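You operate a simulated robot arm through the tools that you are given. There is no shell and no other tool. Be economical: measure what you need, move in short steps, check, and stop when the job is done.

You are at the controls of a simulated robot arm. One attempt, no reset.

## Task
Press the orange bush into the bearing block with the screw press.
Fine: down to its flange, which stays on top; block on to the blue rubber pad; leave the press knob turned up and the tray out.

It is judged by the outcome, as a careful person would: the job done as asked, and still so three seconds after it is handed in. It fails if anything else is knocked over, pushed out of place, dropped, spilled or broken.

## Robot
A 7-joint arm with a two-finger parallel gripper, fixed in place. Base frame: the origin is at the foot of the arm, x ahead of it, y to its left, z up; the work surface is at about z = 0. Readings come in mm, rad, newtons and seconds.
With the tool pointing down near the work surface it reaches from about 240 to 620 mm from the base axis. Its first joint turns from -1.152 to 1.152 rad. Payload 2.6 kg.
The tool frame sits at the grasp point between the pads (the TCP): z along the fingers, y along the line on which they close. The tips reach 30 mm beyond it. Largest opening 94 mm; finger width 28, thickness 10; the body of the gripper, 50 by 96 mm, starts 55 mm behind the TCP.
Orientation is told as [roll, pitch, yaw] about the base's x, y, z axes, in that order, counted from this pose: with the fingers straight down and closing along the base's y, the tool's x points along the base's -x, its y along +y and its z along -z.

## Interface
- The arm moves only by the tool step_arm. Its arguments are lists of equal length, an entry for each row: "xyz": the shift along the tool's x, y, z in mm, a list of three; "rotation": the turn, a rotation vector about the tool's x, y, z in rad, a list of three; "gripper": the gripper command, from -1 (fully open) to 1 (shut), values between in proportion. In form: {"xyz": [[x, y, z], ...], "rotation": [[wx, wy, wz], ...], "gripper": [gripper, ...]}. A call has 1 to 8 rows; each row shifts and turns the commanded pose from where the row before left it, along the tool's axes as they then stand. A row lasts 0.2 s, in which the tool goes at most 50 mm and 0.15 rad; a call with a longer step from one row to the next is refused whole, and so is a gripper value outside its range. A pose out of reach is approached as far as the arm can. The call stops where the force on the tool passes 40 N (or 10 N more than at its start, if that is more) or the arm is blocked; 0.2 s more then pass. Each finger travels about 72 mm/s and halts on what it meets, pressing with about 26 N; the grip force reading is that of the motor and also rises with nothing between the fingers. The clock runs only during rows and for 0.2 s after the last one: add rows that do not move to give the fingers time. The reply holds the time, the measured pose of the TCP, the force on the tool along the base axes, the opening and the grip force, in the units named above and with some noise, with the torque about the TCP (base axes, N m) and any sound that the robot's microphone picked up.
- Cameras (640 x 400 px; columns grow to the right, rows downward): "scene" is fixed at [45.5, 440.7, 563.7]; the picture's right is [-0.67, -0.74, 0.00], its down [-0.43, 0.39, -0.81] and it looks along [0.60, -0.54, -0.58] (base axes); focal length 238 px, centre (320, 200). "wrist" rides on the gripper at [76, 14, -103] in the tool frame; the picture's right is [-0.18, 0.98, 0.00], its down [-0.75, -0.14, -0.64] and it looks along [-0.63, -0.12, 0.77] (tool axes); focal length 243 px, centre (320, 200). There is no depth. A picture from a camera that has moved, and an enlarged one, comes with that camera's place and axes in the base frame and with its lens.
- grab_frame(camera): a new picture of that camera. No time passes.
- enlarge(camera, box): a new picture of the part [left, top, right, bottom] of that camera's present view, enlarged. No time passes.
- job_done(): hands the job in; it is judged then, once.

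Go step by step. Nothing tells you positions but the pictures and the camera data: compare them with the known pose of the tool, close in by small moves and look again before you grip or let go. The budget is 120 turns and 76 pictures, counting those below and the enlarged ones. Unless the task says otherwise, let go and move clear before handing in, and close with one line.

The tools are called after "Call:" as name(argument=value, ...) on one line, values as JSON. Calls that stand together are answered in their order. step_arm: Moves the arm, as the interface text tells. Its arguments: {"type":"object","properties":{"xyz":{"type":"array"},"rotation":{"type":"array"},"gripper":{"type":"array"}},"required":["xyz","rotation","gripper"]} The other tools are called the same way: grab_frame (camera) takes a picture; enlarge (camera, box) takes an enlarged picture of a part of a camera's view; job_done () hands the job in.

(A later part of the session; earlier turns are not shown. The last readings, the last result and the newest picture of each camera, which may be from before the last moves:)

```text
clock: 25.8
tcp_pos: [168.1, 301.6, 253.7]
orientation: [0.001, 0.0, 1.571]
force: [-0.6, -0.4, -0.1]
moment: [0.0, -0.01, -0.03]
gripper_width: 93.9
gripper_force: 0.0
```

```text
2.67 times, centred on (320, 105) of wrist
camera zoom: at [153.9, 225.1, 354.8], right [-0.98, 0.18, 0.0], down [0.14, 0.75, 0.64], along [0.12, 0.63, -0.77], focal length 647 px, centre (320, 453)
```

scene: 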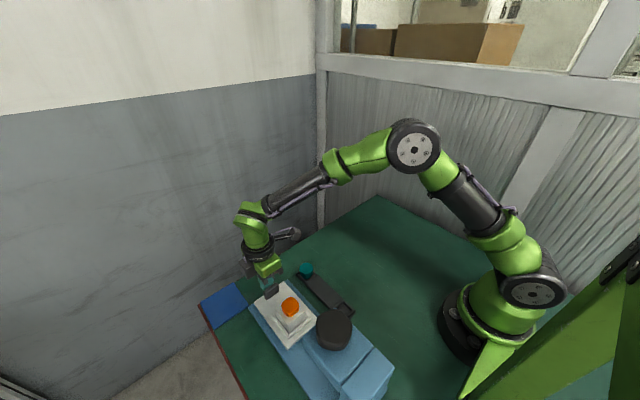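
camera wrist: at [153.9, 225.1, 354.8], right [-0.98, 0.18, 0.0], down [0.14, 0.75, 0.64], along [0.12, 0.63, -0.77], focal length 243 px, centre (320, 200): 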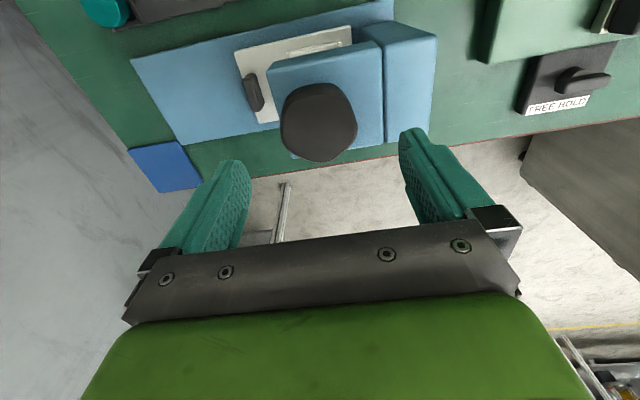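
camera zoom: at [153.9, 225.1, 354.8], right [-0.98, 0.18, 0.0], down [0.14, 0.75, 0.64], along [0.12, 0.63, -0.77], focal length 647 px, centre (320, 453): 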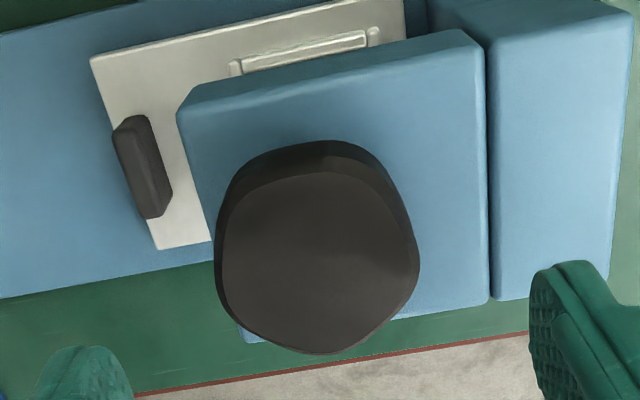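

The lever plate is behind the robot base and out of reach, so I'll leave it alone. The knob top is at about (170, 299, 181) and is roughly 56 mm across. I'll descend open around it.

Call:
step_arm(xyz=[[2, -2, 20], [0, 0, 20], [0, 0, 15], [0, 0, 8], [0, 0, 0]], rotation=[[0, 0, 0], [0, 0, 0], [0, 0, 0], [0, 0, 0], [0, 0, 0]], gripper=[-1, -1, -1, -1, -1])

Call:
enlarge(camera="wrist", box=[200, 60, 440, 240])

Call:
enlarge(camera="scene", box=[260, 240, 420, 370])

```text
clock: 27.0
tcp_pos: [170.0, 299.5, 189.2]
orientation: [-0.001, 0.001, 1.571]
force: [0.6, 0.2, 0.8]
moment: [0.0, 0.01, -0.03]
gripper_width: 94.1
gripper_force: 0.0
```

```text
2.22 times, centred on (320, 150) of wrist
camera zoom: at [156.2, 222.8, 291.3], right [-0.98, 0.18, 0.0], down [0.14, 0.75, 0.64], along [0.12, 0.63, -0.77], focal length 539 px, centre (320, 311)
```

zoom: 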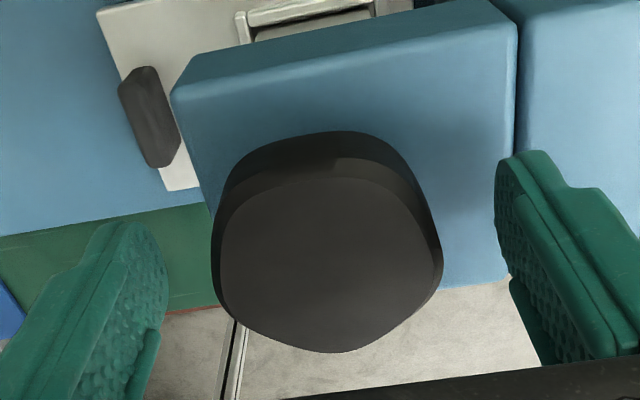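

```text
3.08 times, centred on (340, 305) of scene
camera zoom: at [45.5, 440.7, 563.7], right [-0.67, -0.74, 0.0], down [-0.43, 0.39, -0.81], along [0.6, -0.54, -0.58], focal length 731 px, centre (258, -123)
```

zoom: 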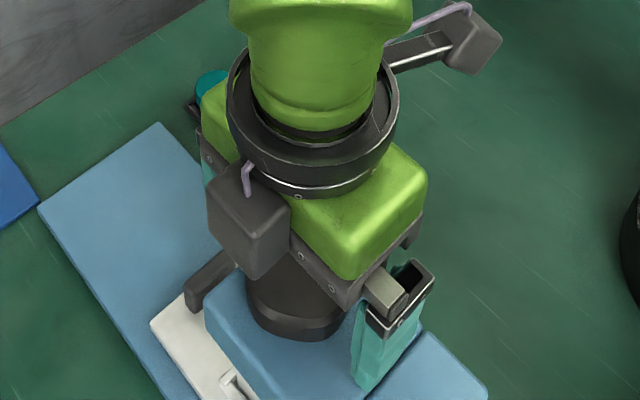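

The knob is centred between the fingers, at about (170, 300) with its top near z = 177. I'll wind the wrist counter-clockwise first to gain stroke, and lower 5 mm.

Call:
step_arm(xyz=[[0, 0, 5], [0, 0, 0], [0, 0, 0], [0, 0, 0], [0, 0, 0], [0, 0, 0], [0, 0, 0], [0, 0, 0]], rotation=[[0, 0, -0.15], [0, 0, -0.15], [0, 0, -0.15], [0, 0, -0.15], [0, 0, -0.15], [0, 0, -0.15], [0, 0, -0.15], [0, 0, -0.15]], gripper=[-1, -1, -1, -1, -1, -1, -1, -1])

Call:
step_arm(xyz=[[0, 0, 0], [0, 0, 0], [0, 0, 0], [0, 0, 0], [0, 0, 0]], rotation=[[0, 0, -0.15], [0, 0, -0.15], [0, 0, -0.15], [0, 0, -0.15], [0, 0, 0]], gripper=[-1, -1, -1, -1, -1])

```text
clock: 28.8
tcp_pos: [171.3, 299.5, 184.2]
orientation: [0.001, 0.001, 2.772]
force: [-0.8, -0.5, 0.8]
moment: [-0.01, -0.05, 0.01]
gripper_width: 94.0
gripper_force: 0.0
```

```text
clock: 30.0
tcp_pos: [169.7, 298.2, 184.4]
orientation: [0.0, -0.002, -2.913]
force: [0.9, 0.4, -1.0]
moment: [0.04, 0.0, 0.01]
gripper_width: 94.2
gripper_force: 0.0
```

The wrist reaches yaw 3.37. Closing on the knob, then a trial clockwise turn.

Call:
step_arm(xyz=[[0, 0, 0], [0, 0, 0], [0, 0, 0], [0, 0, 0], [0, 0, 0]], rotation=[[0, 0, 0], [0, 0, 0], [0, 0, 0], [0, 0, 0.1], [0, 0, 0.1]], gripper=[0.8, 0.8, 0.8, 0.8, 0.8])

Call:
grab_frame(camera="wrist")

```text
clock: 31.2
tcp_pos: [170.5, 300.3, 184.5]
orientation: [-0.002, 0.0, -3.112]
force: [-6.1, 20.7, -6.2]
moment: [-0.29, -0.43, 0.02]
gripper_width: 57.5
gripper_force: 45.1
```

```text
28 pictures are left
camera wrist: at [246.2, 287.8, 286.7], right [-0.16, -0.99, 0.0], down [-0.76, 0.12, 0.64], along [-0.63, 0.1, -0.77], focal length 243 px, centre (320, 200)
```

wrist: 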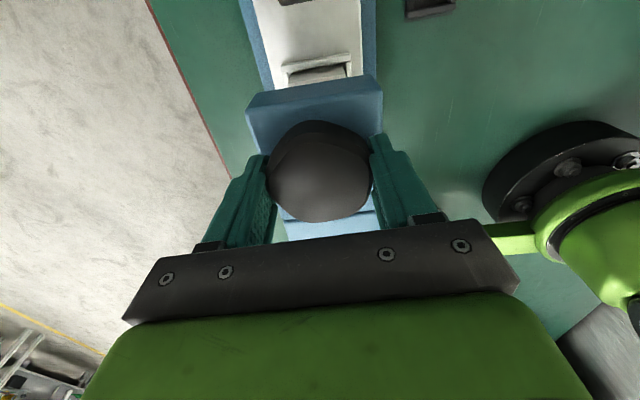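

The knob sits slightly more to +y than I commanded. I'll correct by 1.5 mm and turn clockwise.

Call:
step_arm(xyz=[[0, -1.5, 0], [0, 0, 0], [0, 0, 0], [0, 0, 0], [0, 0, 0]], rotation=[[0, 0, 0], [0, 0, 0.15], [0, 0, 0.15], [0, 0, 0.15], [0, 0, 0.15]], gripper=[0.8, 0.8, 0.8, 0.8, 0.8])

Call:
enlarge(camera="wrist", box=[220, 60, 420, 240])

```text
clock: 32.4
tcp_pos: [170.3, 300.6, 184.0]
orientation: [0.003, 0.0, 2.566]
force: [-16.2, -11.0, 23.4]
moment: [-0.01, 1.15, 0.03]
gripper_width: 57.4
gripper_force: 45.0
```

```text
2.22 times, centred on (320, 150) of wrist
camera zoom: at [225.9, 246.6, 286.7], right [-0.69, -0.72, 0.0], down [-0.55, 0.53, 0.64], along [-0.47, 0.44, -0.77], focal length 539 px, centre (320, 311)
```

zoom: 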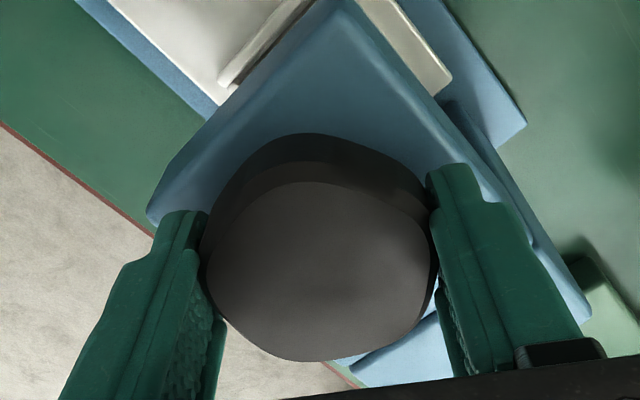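

There's a sideways and upward load building. I'll release to relax it, re-grip, and test again for direction.

Call:
step_arm(xyz=[[0, 0, 0], [0, 0, 0], [0, 0, 0], [0, 0, 0], [0, 0, 0]], rotation=[[0, 0, 0], [0, 0, 0], [0, 0, 0], [0, 0, 0], [0, 0, 0]], gripper=[-0.5, -0.5, 0.8, 0.8, 0.8])

Call:
step_arm(xyz=[[0, 0, 0], [0, 0, 0], [0, 0, 0]], rotation=[[0, 0, 0.15], [0, 0, 0.15], [0, 0, 0.15]], gripper=[0.8, 0.8, 0.8])

```text
clock: 33.6
tcp_pos: [168.8, 299.6, 184.4]
orientation: [0.003, -0.001, 2.568]
force: [-4.9, -11.0, 1.6]
moment: [-0.05, -0.09, -0.01]
gripper_width: 57.9
gripper_force: 45.3
```

```text
clock: 34.4
tcp_pos: [170.0, 300.1, 184.1]
orientation: [0.003, 0.002, 2.117]
force: [-9.6, -20.9, -3.4]
moment: [0.5, 0.06, -0.01]
gripper_width: 57.5
gripper_force: 45.3
```

Call:
step_arm(xyz=[[0.4, 0.8, 0], [0, 0, 0], [0, 0, 0], [0, 0, 0], [0, 0, 0], [0, 0, 0]], rotation=[[0, 0, 0], [0, 0, 0.15], [0, 0, 0.15], [0, 0, 0.15], [0, 0, 0.15], [0, 0, 0.15]], gripper=[0.8, 0.8, 0.8, 0.8, 0.8, 0.8])

```text
clock: 35.8
tcp_pos: [170.5, 300.1, 184.6]
orientation: [-0.001, 0.002, 1.368]
force: [-5.0, -2.9, -19.2]
moment: [0.27, 0.18, -0.01]
gripper_width: 57.4
gripper_force: 45.1
```

The downward pull confirms that clockwise lowers the screw. I'll keep turning while following it down.

Call:
step_arm(xyz=[[0, 0, 0.8], [0, 0, 0.2], [0, 0, 0.2], [0, 0, 0.2], [0, 0, 0.2], [0, 0, 0.2], [0, 0, 0.2], [0, 0, 0.2]], rotation=[[0, 0, 0.15], [0, 0, 0.15], [0, 0, 0.15], [0, 0, 0.15], [0, 0, 0.15], [0, 0, 0.15], [0, 0, 0.15], [0, 0, 0.15]], gripper=[0.8, 0.8, 0.8, 0.8, 0.8, 0.8, 0.8, 0.8])

```text
clock: 37.5
tcp_pos: [170.8, 300.1, 183.5]
orientation: [0.001, 0.002, 0.321]
force: [-0.3, -4.2, 2.1]
moment: [0.46, 0.16, 0.4]
gripper_width: 57.4
gripper_force: 45.0
stopped in row 8: the force on the tool passed its limit at 41 N (the readings are from after the stop); the commanded pose is now the measured one
```

There's turning resistance now (0.4 N·m), so the ram may have met the bush. I'll continue in smaller steps.

Call:
step_arm(xyz=[[0, 0, 0.2], [0, 0, 0.2], [0, 0, 0.2], [0, 0, 0.2]], rotation=[[0, 0, 0.1], [0, 0, 0.1], [0, 0, 0.1], [0, 0, 0.1]], gripper=[1, 1, 1, 1])

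Call:
grab_frame(camera="wrist")

```text
clock: 38.5
tcp_pos: [169.2, 300.8, 182.5]
orientation: [0.001, 0.0, -0.081]
force: [-0.8, -8.4, 3.5]
moment: [0.09, 0.12, 1.22]
gripper_width: 57.2
gripper_force: 45.2
```

```text
26 pictures are left
camera wrist: at [94.8, 320.5, 285.2], right [0.26, 0.96, 0.0], down [0.74, -0.2, 0.64], along [0.62, -0.17, -0.77], focal length 243 px, centre (320, 200)
```

wrist: 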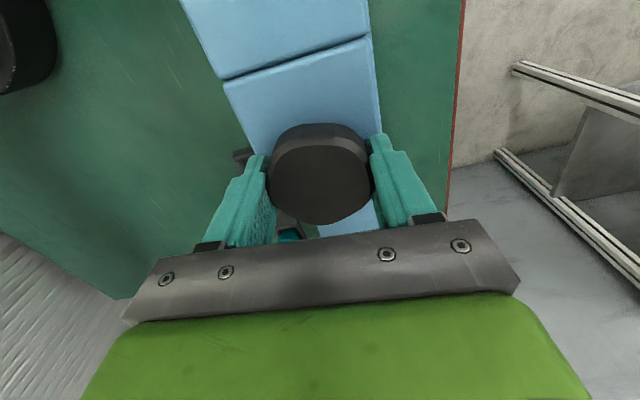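

Call:
step_arm(xyz=[[0, 0, 0.1], [0, 0, 0.1], [0, 0, 0.1], [0, 0, 0.1], [0, 0, 0.1], [0, 0, 0.1]], rotation=[[0, 0, 0.1], [0, 0, 0.1], [0, 0, 0.1], [0, 0, 0.1], [0, 0, 0.1], [0, 0, 0.1]], gripper=[1, 1, 1, 1, 1, 1])

Call:
grab_frame(camera="wrist")

```text
clock: 39.9
tcp_pos: [169.5, 300.4, 181.8]
orientation: [0.0, 0.0, -0.681]
force: [-1.2, -6.9, 0.9]
moment: [-0.13, -0.03, 1.15]
gripper_width: 57.7
gripper_force: 45.0
```

```text
25 pictures are left
camera wrist: at [119.3, 359.0, 284.6], right [0.76, 0.65, 0.0], down [0.5, -0.58, 0.64], along [0.42, -0.49, -0.77], focal length 243 px, centre (320, 200)
```

wrist: 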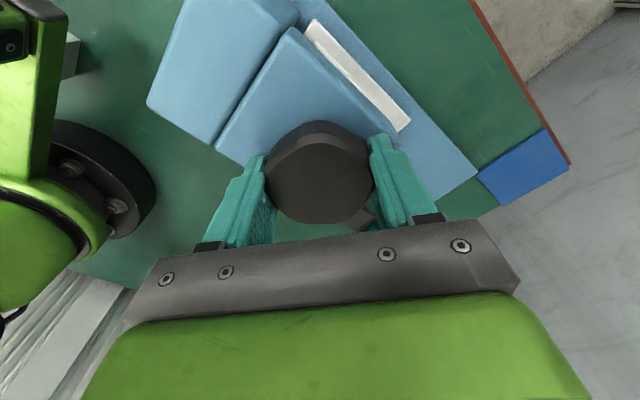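

Call:
enlarge(camera="wrist", box=[250, 105, 390, 235])

Call:
step_arm(xyz=[[0, 0, 0.1], [0, 0, 0.1], [0, 0, 0.1]], rotation=[[0, 0, 0.1], [0, 0, 0.1], [0, 0, 0.1]], gripper=[1, 1, 1])

Call:
enlarge(camera="wrist", box=[250, 105, 390, 235])

```text
3.08 times, centred on (320, 170) of wrist
camera zoom: at [119.3, 359.0, 284.6], right [0.76, 0.65, 0.0], down [0.5, -0.58, 0.64], along [0.42, -0.49, -0.77], focal length 746 px, centre (320, 292)
```

zoom: 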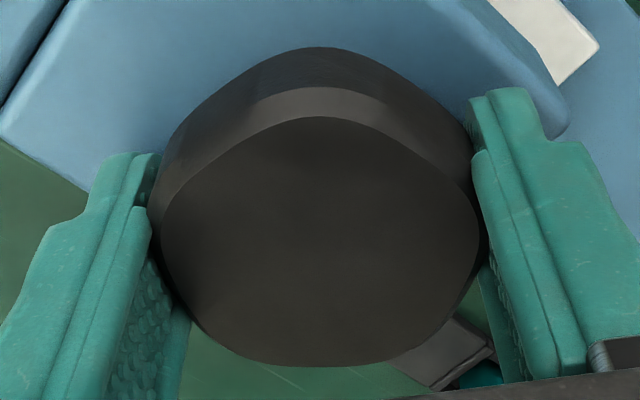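

```text
clock: 40.6
tcp_pos: [170.2, 299.9, 182.3]
orientation: [0.0, 0.002, -0.982]
force: [0.7, 0.2, -2.8]
moment: [0.12, 0.08, 1.14]
gripper_width: 57.5
gripper_force: 44.9
```

```text
3.08 times, centred on (320, 170) of wrist
camera zoom: at [138.9, 371.1, 284.5], right [0.92, 0.39, 0.0], down [0.3, -0.71, 0.64], along [0.25, -0.59, -0.77], focal length 746 px, centre (320, 292)
```

zoom: 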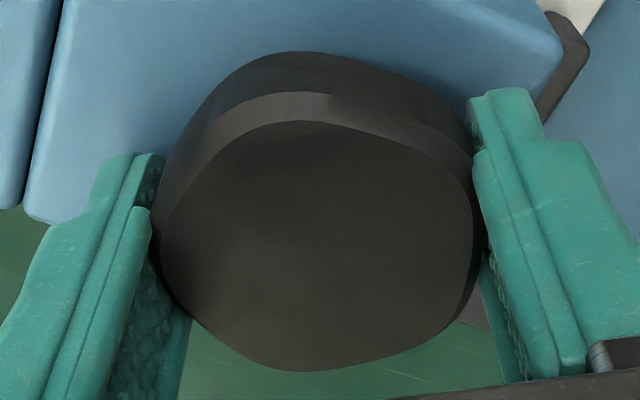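

The knob is slipping in the fingers at about 1.15 N·m, so either the bush is seated or the press fit is stiff. I'll release, back away and look under the head.

Call:
step_arm(xyz=[[0, 0, 0], [0, 0, 0], [0, 0, -30], [0, 0, -40], [0, 0, 0]], rotation=[[0, 0, 0], [0, 0, 0], [0, 0, 0], [0, 0, -0.15], [0, 0, -0.15]], gripper=[-1, -1, -1, -1, -1])

Call:
step_arm(xyz=[[0, 0, 0], [0, 0, 0], [0, 0, 0], [0, 0, 0], [0, 0, 0], [0, 0, 0], [0, 0, 0], [0, 0, 0]], rotation=[[0, 0, -0.15], [0, 0, -0.15], [0, 0, -0.15], [0, 0, -0.15], [0, 0, -0.15], [0, 0, -0.15], [0, 0, -0.15], [0, 0, -0.15]], gripper=[-1, -1, -1, -1, -1, -1, -1, -1])

Call:
step_arm(xyz=[[0, 0, 0], [0, 0, 0], [0, 0, 0], [0, 0, 0], [0, 0, 0], [0, 0, 0], [0, 0, 0]], rotation=[[0, 0, -0.15], [0, 0, -0.15], [0, 0, -0.15], [0, 0, -0.15], [0, 0, -0.15], [0, 0, -0.15], [0, 0, -0.153]], gripper=[0, 0, 0, 0, 0, 0, 0])

```text
clock: 41.9
tcp_pos: [169.5, 299.6, 252.2]
orientation: [0.001, 0.0, -0.678]
force: [-0.1, -0.1, 0.2]
moment: [0.01, 0.0, -0.02]
gripper_width: 94.0
gripper_force: 0.0
```

```text
clock: 43.6
tcp_pos: [170.8, 301.7, 252.3]
orientation: [-0.001, -0.001, 0.52]
force: [-1.0, -0.3, 0.1]
moment: [0.03, -0.01, -0.01]
gripper_width: 94.2
gripper_force: 0.1
```

```text
refused: row 7 steps farther than a row can; nothing moved
```

Call:
step_arm(xyz=[[0, 0, 0], [0, 0, 0], [0, 0, 0], [0, 0, 0], [0, 0, 0], [0, 0, 0], [0, 0, 0]], rotation=[[0, 0, -0.15], [0, 0, -0.15], [0, 0, -0.15], [0, 0, -0.15], [0, 0, -0.15], [0, 0, -0.15], [0, 0, -0.15]], gripper=[0, 0, 0, 0, 0, 0, 0])

Call:
step_arm(xyz=[[0, -45, 0], [0, -45, 0], [0, -35, 0], [0, 0, 48], [0, 0, 48], [0, 0, 45], [0, 0, 35], [0, 0, 0]], rotation=[[0, 0, 0], [0, 0, 0], [0, 0, 0], [0, 0, 0], [0, 0, 0], [0, 0, 0], [0, 0, 0], [0, 0, 0]], gripper=[1, 1, 1, 1, 1, 1, 1, 1])

Call:
enlarge(camera="wrist", box=[400, 0, 640, 200])

```text
clock: 45.2
tcp_pos: [169.7, 300.0, 251.7]
orientation: [0.0, -0.002, 1.573]
force: [-0.6, -0.7, 0.0]
moment: [-0.04, 0.02, 0.02]
gripper_width: 47.1
gripper_force: 0.0
```

```text
clock: 47.0
tcp_pos: [294.5, 298.7, 73.8]
orientation: [-0.001, -0.001, 1.566]
force: [-0.4, -0.7, 0.5]
moment: [0.02, 0.01, -0.02]
gripper_width: 0.0
gripper_force: 25.7
```

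```text
2.00 times, centred on (520, 100) of wrist
camera zoom: at [279.5, 223.3, 177.2], right [-0.98, 0.19, 0.0], down [0.14, 0.75, 0.64], along [0.12, 0.63, -0.77], focal length 485 px, centre (-80, 400)
```

zoom: 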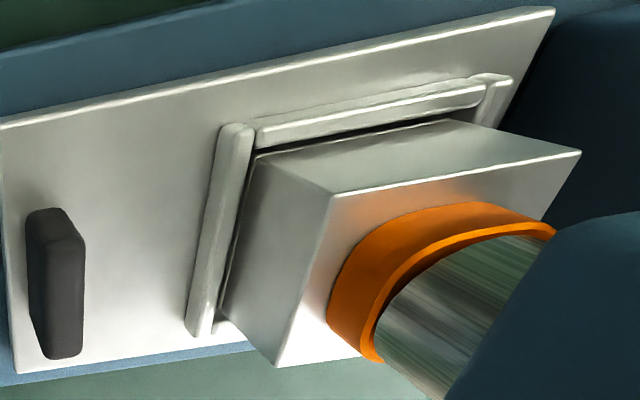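

Call:
enlarge(camera="wrist", box=[540, 80, 640, 190])

```text
3.64 times, centred on (590, 135) of wrist
camera zoom: at [279.5, 223.3, 177.2], right [-0.98, 0.19, 0.0], down [0.14, 0.75, 0.64], along [0.12, 0.63, -0.77], focal length 882 px, centre (-662, 436)
```

zoom: 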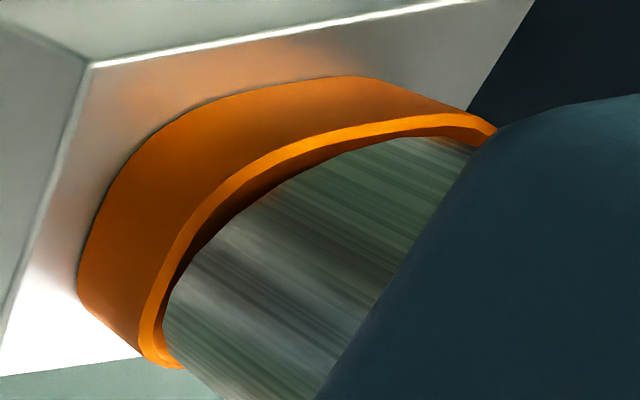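

It's not clear from here whether the flange is down on the block or whether the knob just slipped. I'll tilt the tool so the camera gets a flatter side view of the gap.

Call:
step_arm(xyz=[[0, 0, -5], [0, 0, 0], [0, 0, 0], [0, 0, 0]], rotation=[[0, -0.15, 0], [0, -0.15, 0], [0, -0.15, 0], [0, 0, 0]], gripper=[1, 1, 1, 1])

Call:
grab_frame(camera="wrist")

```text
clock: 48.0
tcp_pos: [296.1, 300.7, 81.1]
orientation: [0.001, -0.452, 1.568]
force: [-0.6, -0.1, 0.4]
moment: [-0.01, -0.04, -0.02]
gripper_width: 0.0
gripper_force: 26.3
```

```text
20 pictures are left
camera wrist: at [279.6, 186.4, 139.5], right [-0.98, 0.17, 0.08], down [0.14, 0.4, 0.91], along [0.12, 0.9, -0.41], focal length 243 px, centre (320, 200)
```

wrist: 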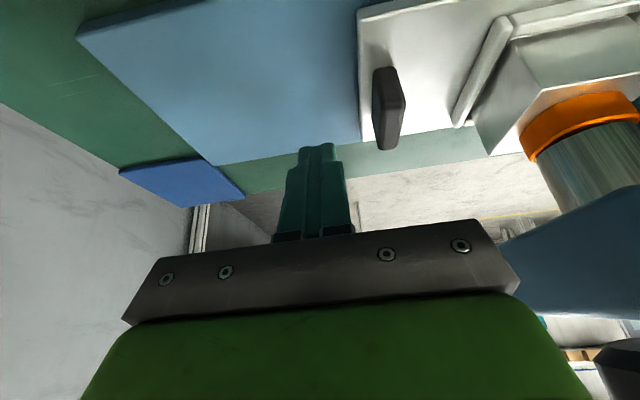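

Call:
enlarge(camera="wrist", box=[440, 0, 640, 240])

```text
1.67 times, centred on (540, 120) of wrist
camera zoom: at [279.6, 186.4, 139.5], right [-0.98, 0.17, 0.08], down [0.14, 0.4, 0.91], along [0.12, 0.9, -0.41], focal length 404 px, centre (-47, 333)
```

zoom: 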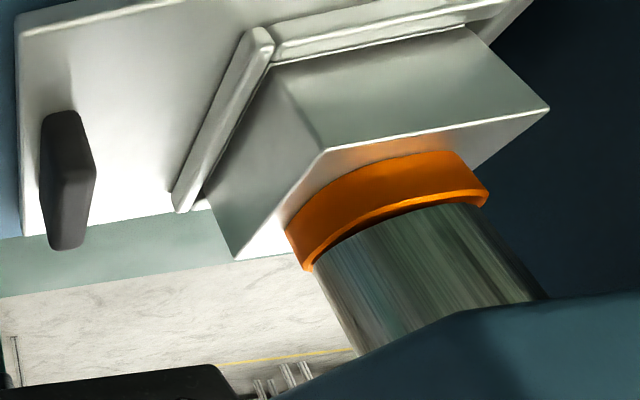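

The flat view shows the flange sitting flush on the block, so the bush is fully pressed. Next I unscrew: tilt back, rise, return over the knob and wind the wrist clockwise before gripping.

Call:
step_arm(xyz=[[0, 0, 0], [0, 0, 0], [0, 0, 0], [0, 0, -45], [0, 0, -45], [0, 0, -45], [0, 0, -35]], rotation=[[0, 0.15, 0], [0, 0.15, 0], [0, 0.15, 0], [0, 0, 0], [0, 0, 0], [0, 0, 0], [0, 0, 0]], gripper=[1, 1, 1, 1, 1, 1, 1])

Call:
step_arm(xyz=[[0, 45, 0], [0, 45, 0], [0, 35, 0], [0, 0, 0], [0, 0, 0], [0, 0, 0], [0, 0, 0], [0, 0, 0]], rotation=[[0, 0, 0], [0, 0, 0], [0, 0, 0], [0, 0, 0.15], [0, 0, 0.15], [0, 0, 0.15], [0, 0, 0.15], [0, 0, 0.15]], gripper=[-1, -1, -1, -1, -1, -1, -1, -1])

Call:
step_arm(xyz=[[0, 0, 0], [0, 0, 0], [0, 0, 0], [0, 0, 0], [0, 0, 0], [0, 0, 0], [0, 0, 0], [0, 0, 0]], rotation=[[0, 0, 0.15], [0, 0, 0.15], [0, 0, 0.15], [0, 0, 0.15], [0, 0, 0.15], [0, 0, 0.15], [0, 0, 0.15], [0, 0, 0.15]], gripper=[-1, -1, -1, -1, -1, -1, -1, -1])

Call:
step_arm(xyz=[[0, 0, 0], [0, 0, 0], [0, 0, 0], [0, 0, 0], [0, 0, 0]], rotation=[[0, 0, 0.15], [0, 0, 0.15], [0, 0, 0.15], [0, 0, 0.15], [0, 0, 0]], gripper=[-1, -1, -1, -1, -1])

```text
clock: 49.6
tcp_pos: [295.6, 298.2, 251.3]
orientation: [0.0, 0.0, 1.567]
force: [-0.2, -0.5, -0.3]
moment: [0.0, -0.01, -0.01]
gripper_width: 0.0
gripper_force: 25.7
```

```text
clock: 51.5
tcp_pos: [170.7, 300.3, 251.1]
orientation: [0.0, 0.001, 0.815]
force: [-0.6, 0.9, 0.1]
moment: [0.01, 0.0, 0.0]
gripper_width: 93.8
gripper_force: 0.1
```

```text
clock: 53.2
tcp_pos: [169.7, 299.9, 250.8]
orientation: [0.0, 0.0, -0.383]
force: [0.5, 0.3, 0.8]
moment: [-0.01, 0.0, 0.0]
gripper_width: 93.7
gripper_force: 0.1
```

```text
clock: 54.5
tcp_pos: [170.3, 300.7, 251.7]
orientation: [0.0, 0.001, -0.982]
force: [0.0, 0.1, 0.5]
moment: [-0.01, 0.01, -0.02]
gripper_width: 93.8
gripper_force: 0.1
```

Now descending and gripping the knob.

Call:
step_arm(xyz=[[0, 0, 25], [0, 0, 25], [0, 0, 18], [0, 0, 0], [0, 0, 0], [0, 0, 0], [0, 0, 0]], rotation=[[0, 0, 0], [0, 0, 0], [0, 0, 0], [0, 0, 0], [0, 0, 0], [0, 0, 0], [0, 0, 0]], gripper=[-1, -1, -1, 1, 1, 1, 1])

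Call:
step_arm(xyz=[[0, 0, 0], [0, 0, 0], [0, 0, 0], [0, 0, 0]], rotation=[[0, 0, -0.1], [0, 0, -0.1], [0, 0, -0.1], [0, 0, -0.1]], gripper=[1, 1, 1, 1])

```text
clock: 56.0
tcp_pos: [169.0, 299.8, 183.4]
orientation: [-0.001, 0.001, -0.98]
force: [-0.3, 0.8, -4.6]
moment: [0.48, -0.14, 0.06]
gripper_width: 57.7
gripper_force: 44.8
```

```text
clock: 57.0
tcp_pos: [170.0, 299.9, 182.3]
orientation: [0.002, -0.001, -0.58]
force: [-1.0, 2.8, -4.4]
moment: [-0.26, 0.09, -0.02]
gripper_width: 57.6
gripper_force: 45.0
```

It turns freely. Continuing counter-clockwise, easing upward.

Call:
step_arm(xyz=[[0, 0, -0.1], [0, 0, -0.1], [0, 0, -0.1], [0, 0, -0.1], [0, 0, -0.1], [0, 0, -0.1], [0, 0, -0.1], [0, 0, -0.1]], rotation=[[0, 0, -0.15], [0, 0, -0.15], [0, 0, -0.15], [0, 0, -0.15], [0, 0, -0.15], [0, 0, -0.15], [0, 0, -0.15], [0, 0, -0.15]], gripper=[1, 1, 1, 1, 1, 1, 1, 1])

```text
clock: 58.9
tcp_pos: [170.2, 300.8, 183.3]
orientation: [0.001, -0.001, 0.623]
force: [0.6, 7.2, -21.2]
moment: [0.43, -0.58, 0.0]
gripper_width: 57.4
gripper_force: 45.0
```

Call:
step_arm(xyz=[[0, 0, 0.8], [0, 0, 0], [0, 0, 0], [0, 0, 0], [0, 0, 0], [0, 0, 0], [0, 0, 0], [0, 0, 0]], rotation=[[0, 0, -0.15], [0, 0, -0.15], [0, 0, -0.15], [0, 0, -0.15], [0, 0, -0.15], [0, 0, -0.15], [0, 0, -0.15], [0, 0, -0.15]], gripper=[1, 1, 1, 1, 1, 1, 1, 1])

Call:
step_arm(xyz=[[0, 0, 0], [0, 0, 0], [0, 0, 0], [0, 0, 0], [0, 0, 0], [0, 0, 0]], rotation=[[0, 0, -0.15], [0, 0, -0.15], [0, 0, -0.15], [0, 0, -0.15], [0, 0, -0.15], [0, 0, -0.15]], gripper=[1, 1, 1, 1, 1, 1])

```text
clock: 60.6
tcp_pos: [170.9, 300.7, 183.5]
orientation: [0.001, 0.0, 1.816]
force: [-4.2, -1.9, -2.2]
moment: [-0.03, 0.0, -1.41]
gripper_width: 57.8
gripper_force: 45.2
```

```text
clock: 62.0
tcp_pos: [171.0, 299.8, 183.3]
orientation: [0.001, 0.0, 2.717]
force: [-1.1, -1.1, -1.0]
moment: [-0.02, -0.01, -1.36]
gripper_width: 57.5
gripper_force: 44.7
```

Firm resistance now, so the screw is at its upper stop. I'll release, rise, wind back to yaw 1.57, and check the ram as I go for the tray.

Call:
step_arm(xyz=[[0, 0, 0], [0, 0, 0], [0, 0, -30], [0, 0, -40], [0, 0, 0], [0, 0, 0], [0, 0, 0], [0, 0, 0]], rotation=[[0, 0, 0], [0, 0, 0], [0, 0, 0], [0, 0, 0], [0, 0, 0.15], [0, 0, 0.15], [0, 0, 0.15], [0, 0, 0.15]], gripper=[-1, -1, -1, -1, -1, -1, -1, -1])

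Call:
step_arm(xyz=[[0, 0, 0], [0, 0, 0], [0, 0, 0], [0, 0, 0], [0, -45, 0], [0, -45, 0], [0, -34, 0]], rotation=[[0, 0, 0.15], [0, 0, 0.15], [0, 0, 0.15], [0, 0, 0.096], [0, 0, 0], [0, 0, 0], [0, 0, 0]], gripper=[-1, -1, -1, -1, -1, -1, -1])

Call:
enlarge(camera="scene", box=[230, 230, 430, 380])

```text
clock: 63.9
tcp_pos: [169.5, 299.7, 253.2]
orientation: [0.0, -0.001, 2.115]
force: [-0.1, 0.1, -0.3]
moment: [-0.01, 0.0, 0.0]
gripper_width: 93.8
gripper_force: 0.0
```

```text
clock: 65.5
tcp_pos: [293.9, 299.8, 252.6]
orientation: [-0.001, 0.0, 1.574]
force: [0.4, 0.2, -0.1]
moment: [0.02, -0.01, 0.01]
gripper_width: 94.2
gripper_force: 0.0
```

```text
2.67 times, centred on (330, 305) of scene
camera zoom: at [45.5, 440.7, 563.7], right [-0.67, -0.74, 0.0], down [-0.43, 0.39, -0.81], along [0.6, -0.54, -0.58], focal length 633 px, centre (293, -80)
```

zoom: 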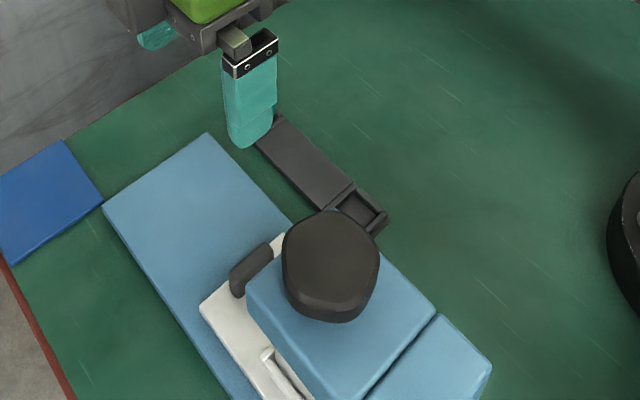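

Hooking plan: the inner open finger goes between the tab (x ≈ 252) and the head (x ≈ 204). Lowering at x = 287 to a middle height first.

Call:
step_arm(xyz=[[0, 7, 30], [0, 0, 45], [0, 0, 45], [0, 0, 35], [0, 0, 0]], rotation=[[0, 0, 0], [0, 0, 0], [0, 0, 0], [0, 0, 0], [0, 0, 0]], gripper=[-1, -1, -1, -1, -1])

Call:
grab_frame(camera="wrist")

```text
clock: 66.7
tcp_pos: [287.7, 299.8, 98.0]
orientation: [0.0, 0.001, 1.573]
force: [-0.2, -0.3, 0.1]
moment: [0.03, 0.01, 0.01]
gripper_width: 93.8
gripper_force: 0.0
```

```text
17 pictures are left
camera wrist: at [272.8, 223.4, 199.9], right [-0.98, 0.18, 0.0], down [0.14, 0.75, 0.64], along [0.12, 0.63, -0.77], focal length 243 px, centre (320, 200)
```

wrist: 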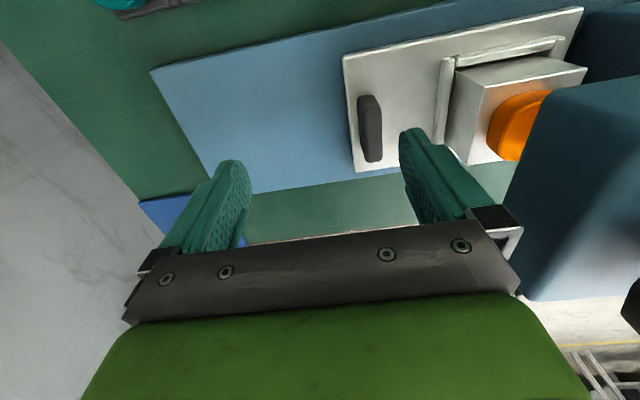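

The finger lines up between the tab and the block, and the ram is clear of the bush. Lowering and pulling the tray out.

Call:
step_arm(xyz=[[0, 0, 20], [0, 0, 16], [0, -5, 0], [0, -5, 0], [0, -10, 0], [0, -10, 0], [0, -15, 0], [0, -15, 0]], rotation=[[0, 0, 0], [0, 0, 0], [0, 0, 0], [0, 0, 0], [0, 0, 0], [0, 0, 0], [0, 0, 0], [0, 0, 0]], gripper=[-1, -1, -1, -1, -1, -1, -1, -1])

Call:
step_arm(xyz=[[0, -15, 0], [0, -15, 0], [0, -15, 0], [0, -15, 0], [0, -15, 0], [0, -10, 0], [0, -8, 0], [0, -5, 0]], rotation=[[0, 0, 0], [0, 0, 0], [0, 0, 0], [0, 0, 0], [0, 0, 0], [0, 0, 0], [0, 0, 0], [0, 0, 0]], gripper=[-1, -1, -1, -1, -1, -1, -1, -1])

Call:
grab_frame(camera="wrist")

```text
clock: 68.5
tcp_pos: [348.2, 300.1, 62.6]
orientation: [0.001, -0.001, 1.572]
force: [-1.1, -1.1, 0.0]
moment: [-0.03, 0.01, 0.0]
gripper_width: 94.2
gripper_force: 0.1
```

```text
clock: 70.2
tcp_pos: [444.5, 301.8, 61.9]
orientation: [-0.002, 0.0, 1.571]
force: [0.3, 0.0, -0.7]
moment: [-0.01, -0.02, -0.01]
gripper_width: 94.0
gripper_force: 0.0
```

```text
16 pictures are left
camera wrist: at [430.7, 224.2, 164.7], right [-0.98, 0.18, 0.0], down [0.14, 0.75, 0.64], along [0.12, 0.63, -0.77], focal length 243 px, centre (320, 200)
```

wrist: 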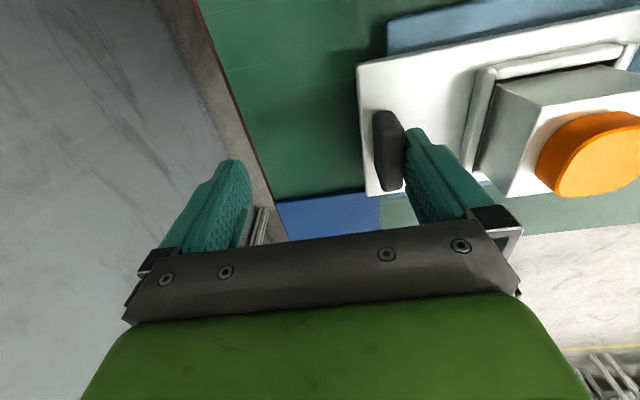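

The tray is nearly back to its starting position. Pulling the last 8 mm slowly.

Call:
step_arm(xyz=[[0, -3, 0], [0, -2, 0], [0, -2, 0], [0, -1, 0]], rotation=[[0, 0, 0], [0, 0, 0], [0, 0, 0], [0, 0, 0]], gripper=[-1, -1, -1, -1])

Call:
enlarge(camera="scene", box=[190, 250, 320, 340])

```text
clock: 71.2
tcp_pos: [452.8, 299.1, 62.1]
orientation: [0.002, 0.0, 1.573]
force: [-4.2, -2.1, 1.7]
moment: [-0.01, 0.16, 0.0]
gripper_width: 94.0
gripper_force: 0.0
```

```text
4.44 times, centred on (255, 295) of scene
camera zoom: at [45.5, 440.7, 563.7], right [-0.67, -0.74, 0.0], down [-0.43, 0.39, -0.81], along [0.6, -0.54, -0.58], focal length 1056 px, centre (609, -222)
```

zoom: 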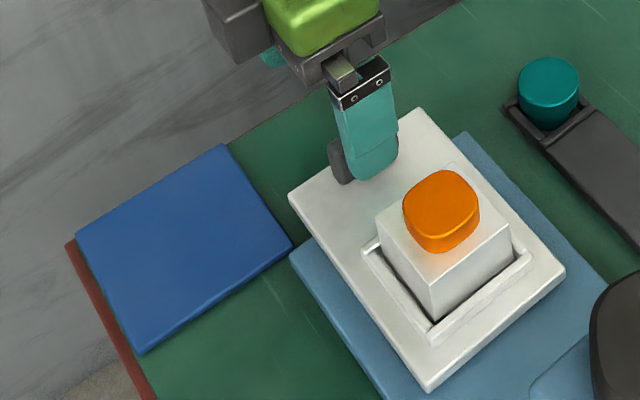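

The tray is out at its starting position, but the bush height looks little changed from before. I need to check for a gap under the flange with a proper low side view.

Call:
step_arm(xyz=[[0, 3, 0], [0, 0, -30], [0, 17, -20], [0, 17, 0], [0, 0, 0]], rotation=[[0, 0, 0], [0, 0, 0], [0, 0, 0], [0, 0, 0], [0, 0, 0]], gripper=[-1, -1, 1, 1, 1])

Call:
step_arm(xyz=[[0, 0, 0], [0, 0, 0], [0, 0, 0], [0, 0, 0], [0, 0, 0]], rotation=[[0, -0.15, 0], [0, -0.15, 0], [0, -0.15, 0], [0, -0.15, 0], [0, -0.15, 0]], gripper=[1, 1, 1, 1, 1])

Call:
enlarge(camera="wrist", box=[360, 60, 560, 220])

```text
clock: 72.5
tcp_pos: [415.2, 301.4, 111.2]
orientation: [0.0, 0.001, 1.572]
force: [-0.9, 0.2, 0.1]
moment: [-0.04, 0.02, 0.0]
gripper_width: 0.1
gripper_force: 16.5
```

```text
clock: 73.7
tcp_pos: [416.0, 301.1, 112.2]
orientation: [-0.004, -0.753, 1.574]
force: [-0.4, -0.2, -0.3]
moment: [-0.03, 0.0, 0.03]
gripper_width: 0.0
gripper_force: 26.3
```

```text
2.50 times, centred on (460, 140) of wrist
camera zoom: at [401.6, 175.1, 135.1], right [-0.98, 0.13, 0.12], down [0.14, 0.11, 0.98], along [0.12, 0.98, -0.13], focal length 606 px, centre (-30, 350)
```

zoom: 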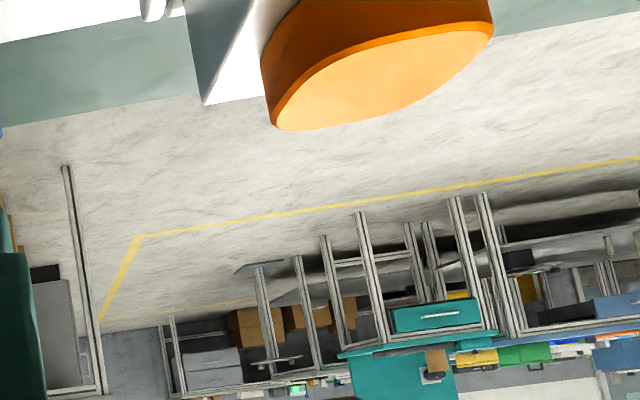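

Call:
enlarge(camera="wrist", box=[400, 0, 580, 120])

```text
3.33 times, centred on (490, 60) of wrist
camera zoom: at [401.6, 175.1, 135.1], right [-0.98, 0.13, 0.12], down [0.14, 0.11, 0.98], along [0.12, 0.98, -0.13], focal length 809 px, centre (-247, 667)
```

zoom: 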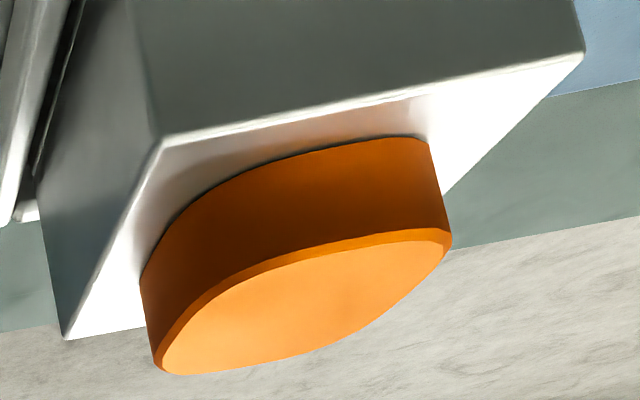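

The flange looks flush but a small gap could be hidden at this angle. Dropping the camera for a nearly horizontal look.

Call:
step_arm(xyz=[[0, -30, 0], [26, 0, -1.5], [26, 0, -1.5], [26, 0, -1.3], [0, 0, 0]], rotation=[[0, 0, 0], [0, 0, 0], [0, 0, 0], [0, 0, 0], [0, 0, 0]], gripper=[1, 1, 1, 1, 1])

Call:
enlarge(camera="wrist", box=[420, 110, 580, 230])

```text
clock: 74.8
tcp_pos: [445.9, 239.5, 62.1]
orientation: [-0.003, -0.751, 1.573]
force: [0.1, -0.1, -0.4]
moment: [-0.01, 0.04, 0.01]
gripper_width: 0.0
gripper_force: 26.6
```

```text
3.33 times, centred on (500, 170) of wrist
camera zoom: at [431.0, 113.9, 84.5], right [-0.98, 0.13, 0.12], down [0.14, 0.11, 0.98], along [0.12, 0.98, -0.13], focal length 809 px, centre (-280, 300)
```

zoom: 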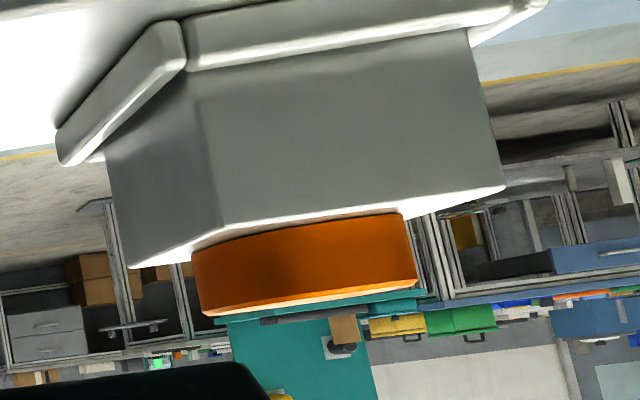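

The horizontal view shows no gap: the flange is fully down on the block. Next I raise, untilt, and go over the block to pick it up.

Call:
step_arm(xyz=[[-22.7, 0, -24.4], [-22.7, 0, -24.4], [-22.7, 0, -24.4], [0, 0, 0], [0, 0, 0], [0, 0, 0], [0, 0, 0], [0, 0, 0]], rotation=[[0, 0, 0], [0, 0, 0], [0, 0, 0], [0, 0.15, 0], [0, 0.15, 0], [0, 0.15, 0], [0, 0.15, 0], [0, 0.15, 0]], gripper=[1, 1, 1, 1, 1, 1, 1, 1])

Call:
step_arm(xyz=[[-15, 30, 0], [-15, 30, 0], [-15, 30, 0], [-15.5, 29.5, 0], [0, 0, 20], [0, 0, 0]], rotation=[[0, 0, 0], [0, 0, 0], [0, 0, 0], [0, 0, 0], [0, 0, 0], [0, 0, 0]], gripper=[-1, -1, -1, -1, -1, -1])

Call:
grab_frame(camera="wrist")

```text
clock: 76.7
tcp_pos: [445.5, 240.2, 162.4]
orientation: [-0.001, 0.002, 1.57]
force: [0.1, -0.5, 0.7]
moment: [-0.04, 0.0, -0.03]
gripper_width: 0.1
gripper_force: 25.9
```

```text
clock: 78.0
tcp_pos: [327.0, 301.5, 142.8]
orientation: [0.0, 0.0, 1.571]
force: [0.2, -0.7, -0.2]
moment: [0.0, 0.0, -0.01]
gripper_width: 94.0
gripper_force: 0.1
```

```text
11 pictures are left
camera wrist: at [311.8, 224.7, 243.0], right [-0.98, 0.18, 0.0], down [0.14, 0.75, 0.64], along [0.12, 0.63, -0.77], focal length 243 px, centre (320, 200)
```

wrist: 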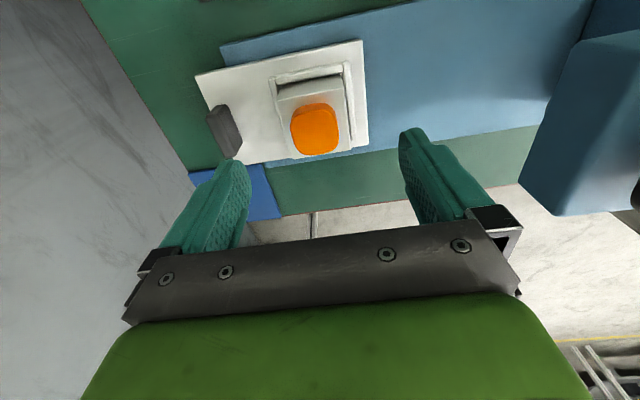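

The gripper is centred over the block. Descending to tip height z ≈ 42, above the tray fences, and closing.

Call:
step_arm(xyz=[[0, 0, 25], [0, 0, 25], [0, 0, 12], [0, 0, 9], [0, 0, 0], [0, 0, 0], [0, 0, 0]], rotation=[[0, 0, 0], [0, 0, 0], [0, 0, 0], [0, 0, 0], [0, 0, 0], [0, 0, 0], [0, 0, 0]], gripper=[-1, -1, -1, -1, 0.6, 0.6, 0.6])

Call:
grab_frame(camera="wrist")

```text
clock: 79.7
tcp_pos: [328.0, 300.9, 70.5]
orientation: [-0.001, 0.002, 1.573]
force: [0.7, 0.5, -0.7]
moment: [0.03, 0.0, -0.01]
gripper_width: 49.4
gripper_force: 26.0
```

```text
10 pictures are left
camera wrist: at [312.2, 224.5, 172.5], right [-0.98, 0.18, 0.0], down [0.14, 0.75, 0.64], along [0.12, 0.63, -0.77], focal length 243 px, centre (320, 200)
```

wrist: 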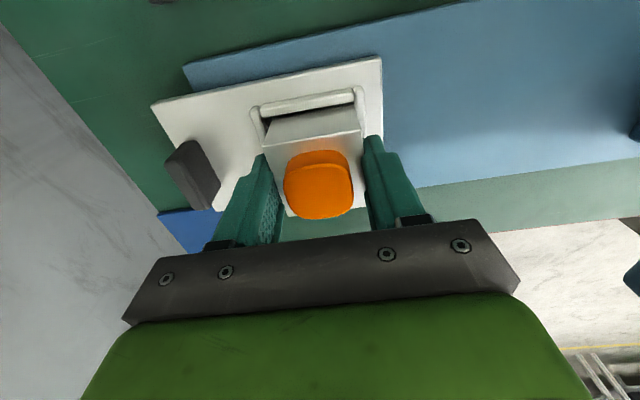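

Gripped on the block at 49 mm. Lifting slowly.

Call:
step_arm(xyz=[[0, 0, -5], [0, 0, -10], [0, 0, -20], [0, 0, -25], [0, 0, 0]], rotation=[[0, 0, 0], [0, 0, 0], [0, 0, 0], [0, 0, 0], [0, 0, 0]], gripper=[0.6, 0.6, 0.6, 0.6, 0.6])

Call:
enlarge(camera="scene", box=[190, 230, 350, 350])

```text
clock: 80.8
tcp_pos: [325.7, 302.2, 130.8]
orientation: [0.001, 0.0, 1.571]
force: [0.2, 0.1, -2.0]
moment: [0.01, 0.0, 0.01]
gripper_width: 49.8
gripper_force: 25.7
```

```text
3.33 times, centred on (270, 290) of scene
camera zoom: at [45.5, 440.8, 563.7], right [-0.67, -0.74, 0.0], down [-0.43, 0.39, -0.81], along [0.6, -0.54, -0.58], focal length 792 px, centre (487, -100)
```

zoom: 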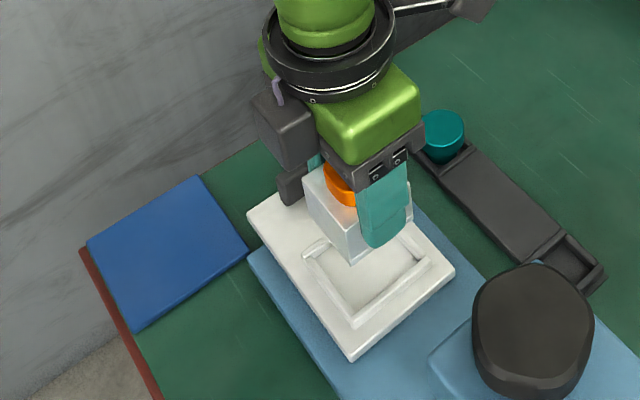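

The block is lifted cleanly with the bush. Carrying it over the pad at about (442, 390).

Call:
step_arm(xyz=[[-22, -29, 0], [-22, -29, 0], [-22, -29, 0], [-22, -29, 0], [0, 0, 0]], rotation=[[0, 0, 0], [0, 0, 0], [0, 0, 0], [0, 0, 0], [0, 0, 0]], gripper=[0.6, 0.6, 0.6, 0.6, 0.6])

Call:
grab_frame(camera="wrist")

Call:
enlarge(camera="scene", box=[160, 210, 320, 340])

```text
clock: 82.0
tcp_pos: [442.0, 390.8, 131.0]
orientation: [0.002, 0.001, 1.572]
force: [-0.2, 0.0, -2.9]
moment: [0.03, -0.01, 0.0]
gripper_width: 49.6
gripper_force: 26.0
```

```text
8 pictures are left
camera wrist: at [427.1, 313.5, 233.2], right [-0.98, 0.18, 0.0], down [0.14, 0.75, 0.64], along [0.12, 0.63, -0.77], focal length 243 px, centre (320, 200)
```

wrist: 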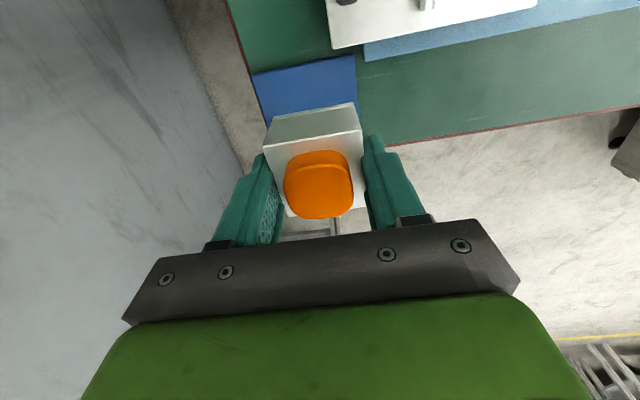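

```text
3.08 times, centred on (240, 275) of scene
camera zoom: at [45.5, 440.8, 563.7], right [-0.67, -0.74, 0.0], down [-0.43, 0.39, -0.81], along [0.6, -0.54, -0.58], focal length 731 px, centre (566, -31)
```

zoom: 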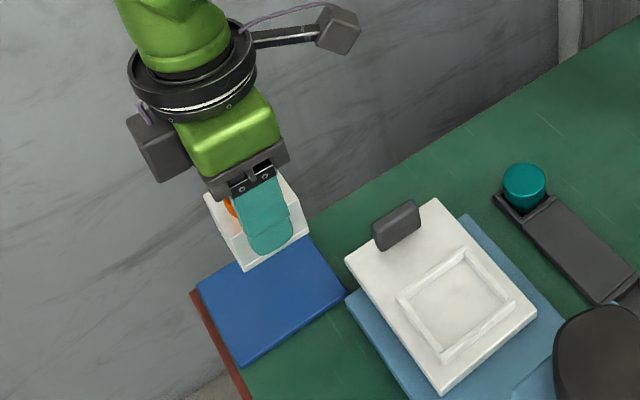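

The pad spans roughly x 407–494, y 354–442, so the block fits well here. Lowering.

Call:
step_arm(xyz=[[0, 0, 25], [0, 0, 20], [0, 0, 13], [0, 0, 4], [0, 0, 3], [0, 0, 3]], rotation=[[0, 0, 0], [0, 0, 0], [0, 0, 0], [0, 0, 0], [0, 0, 0], [0, 0, 0]], gripper=[0.6, 0.6, 0.6, 0.6, 0.6, 0.6])

Call:
enlarge(camera="scene", box=[180, 240, 280, 340])

```text
clock: 83.5
tcp_pos: [442.8, 389.3, 63.4]
orientation: [-0.001, -0.001, 1.572]
force: [-0.1, 0.4, -2.4]
moment: [-0.01, 0.0, 0.02]
gripper_width: 49.7
gripper_force: 26.1
```

```text
4.00 times, centred on (230, 290) of scene
camera zoom: at [45.5, 440.8, 563.7], right [-0.67, -0.74, 0.0], down [-0.43, 0.39, -0.81], along [0.6, -0.54, -0.58], focal length 950 px, centre (680, -160)
```

zoom: 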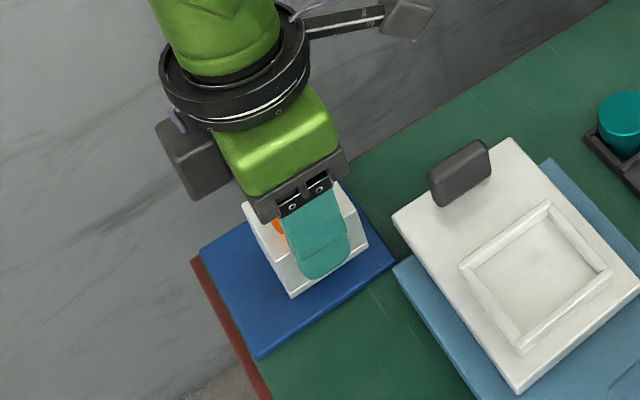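

Nearly down and well over the pad. Lowering in 1.5 mm steps until it touches.

Call:
step_arm(xyz=[[0, 0, 1.5], [0, 0, 1.5], [0, 0, 1.5], [0, 0, 1.5]], rotation=[[0, 0, 0], [0, 0, 0], [0, 0, 0], [0, 0, 0]], gripper=[0.6, 0.6, 0.6, 0.6])

```text
clock: 84.5
tcp_pos: [442.4, 389.3, 57.0]
orientation: [0.0, 0.0, 1.573]
force: [-0.4, -0.2, -2.6]
moment: [-0.02, -0.01, -0.02]
gripper_width: 49.6
gripper_force: 25.9
```

Call:
step_arm(xyz=[[0, 0, 1], [0, 0, 1], [0, 0, 1]], rotation=[[0, 0, 0], [0, 0, 0], [0, 0, 0]], gripper=[0.6, 0.6, 0.6])

```text
clock: 85.2
tcp_pos: [442.2, 389.1, 53.5]
orientation: [0.001, 0.0, 1.571]
force: [-0.1, -0.1, -2.5]
moment: [-0.02, -0.03, -0.02]
gripper_width: 49.6
gripper_force: 25.4
```

Still hanging free, with only its weight on the gripper. Continuing in 1 mm steps.

Call:
step_arm(xyz=[[0, 0, 1], [0, 0, 1], [0, 0, 1]], rotation=[[0, 0, 0], [0, 0, 0], [0, 0, 0]], gripper=[0.6, 0.6, 0.6])

Call:
enlarge(camera="scene", box=[200, 270, 270, 330])

```text
clock: 86.0
tcp_pos: [443.0, 389.4, 52.9]
orientation: [0.001, -0.003, 1.57]
force: [-4.5, -4.5, 7.6]
moment: [-0.29, 0.14, -0.02]
gripper_width: 49.6
gripper_force: 25.8
```

```text
6.67 times, centred on (235, 300) of scene
camera zoom: at [45.5, 440.7, 563.7], right [-0.67, -0.74, 0.0], down [-0.43, 0.39, -0.81], along [0.6, -0.54, -0.58], focal length 1584 px, centre (887, -467)
```

zoom: 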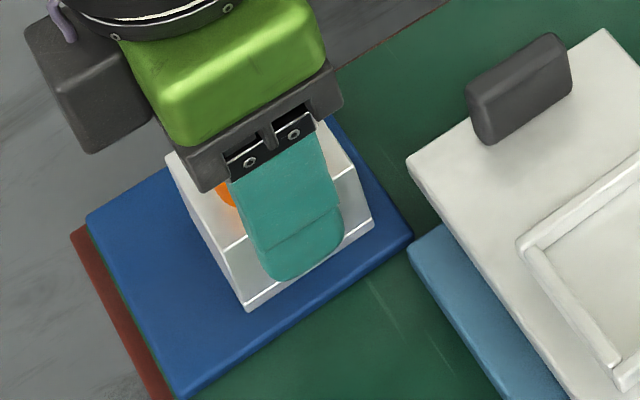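

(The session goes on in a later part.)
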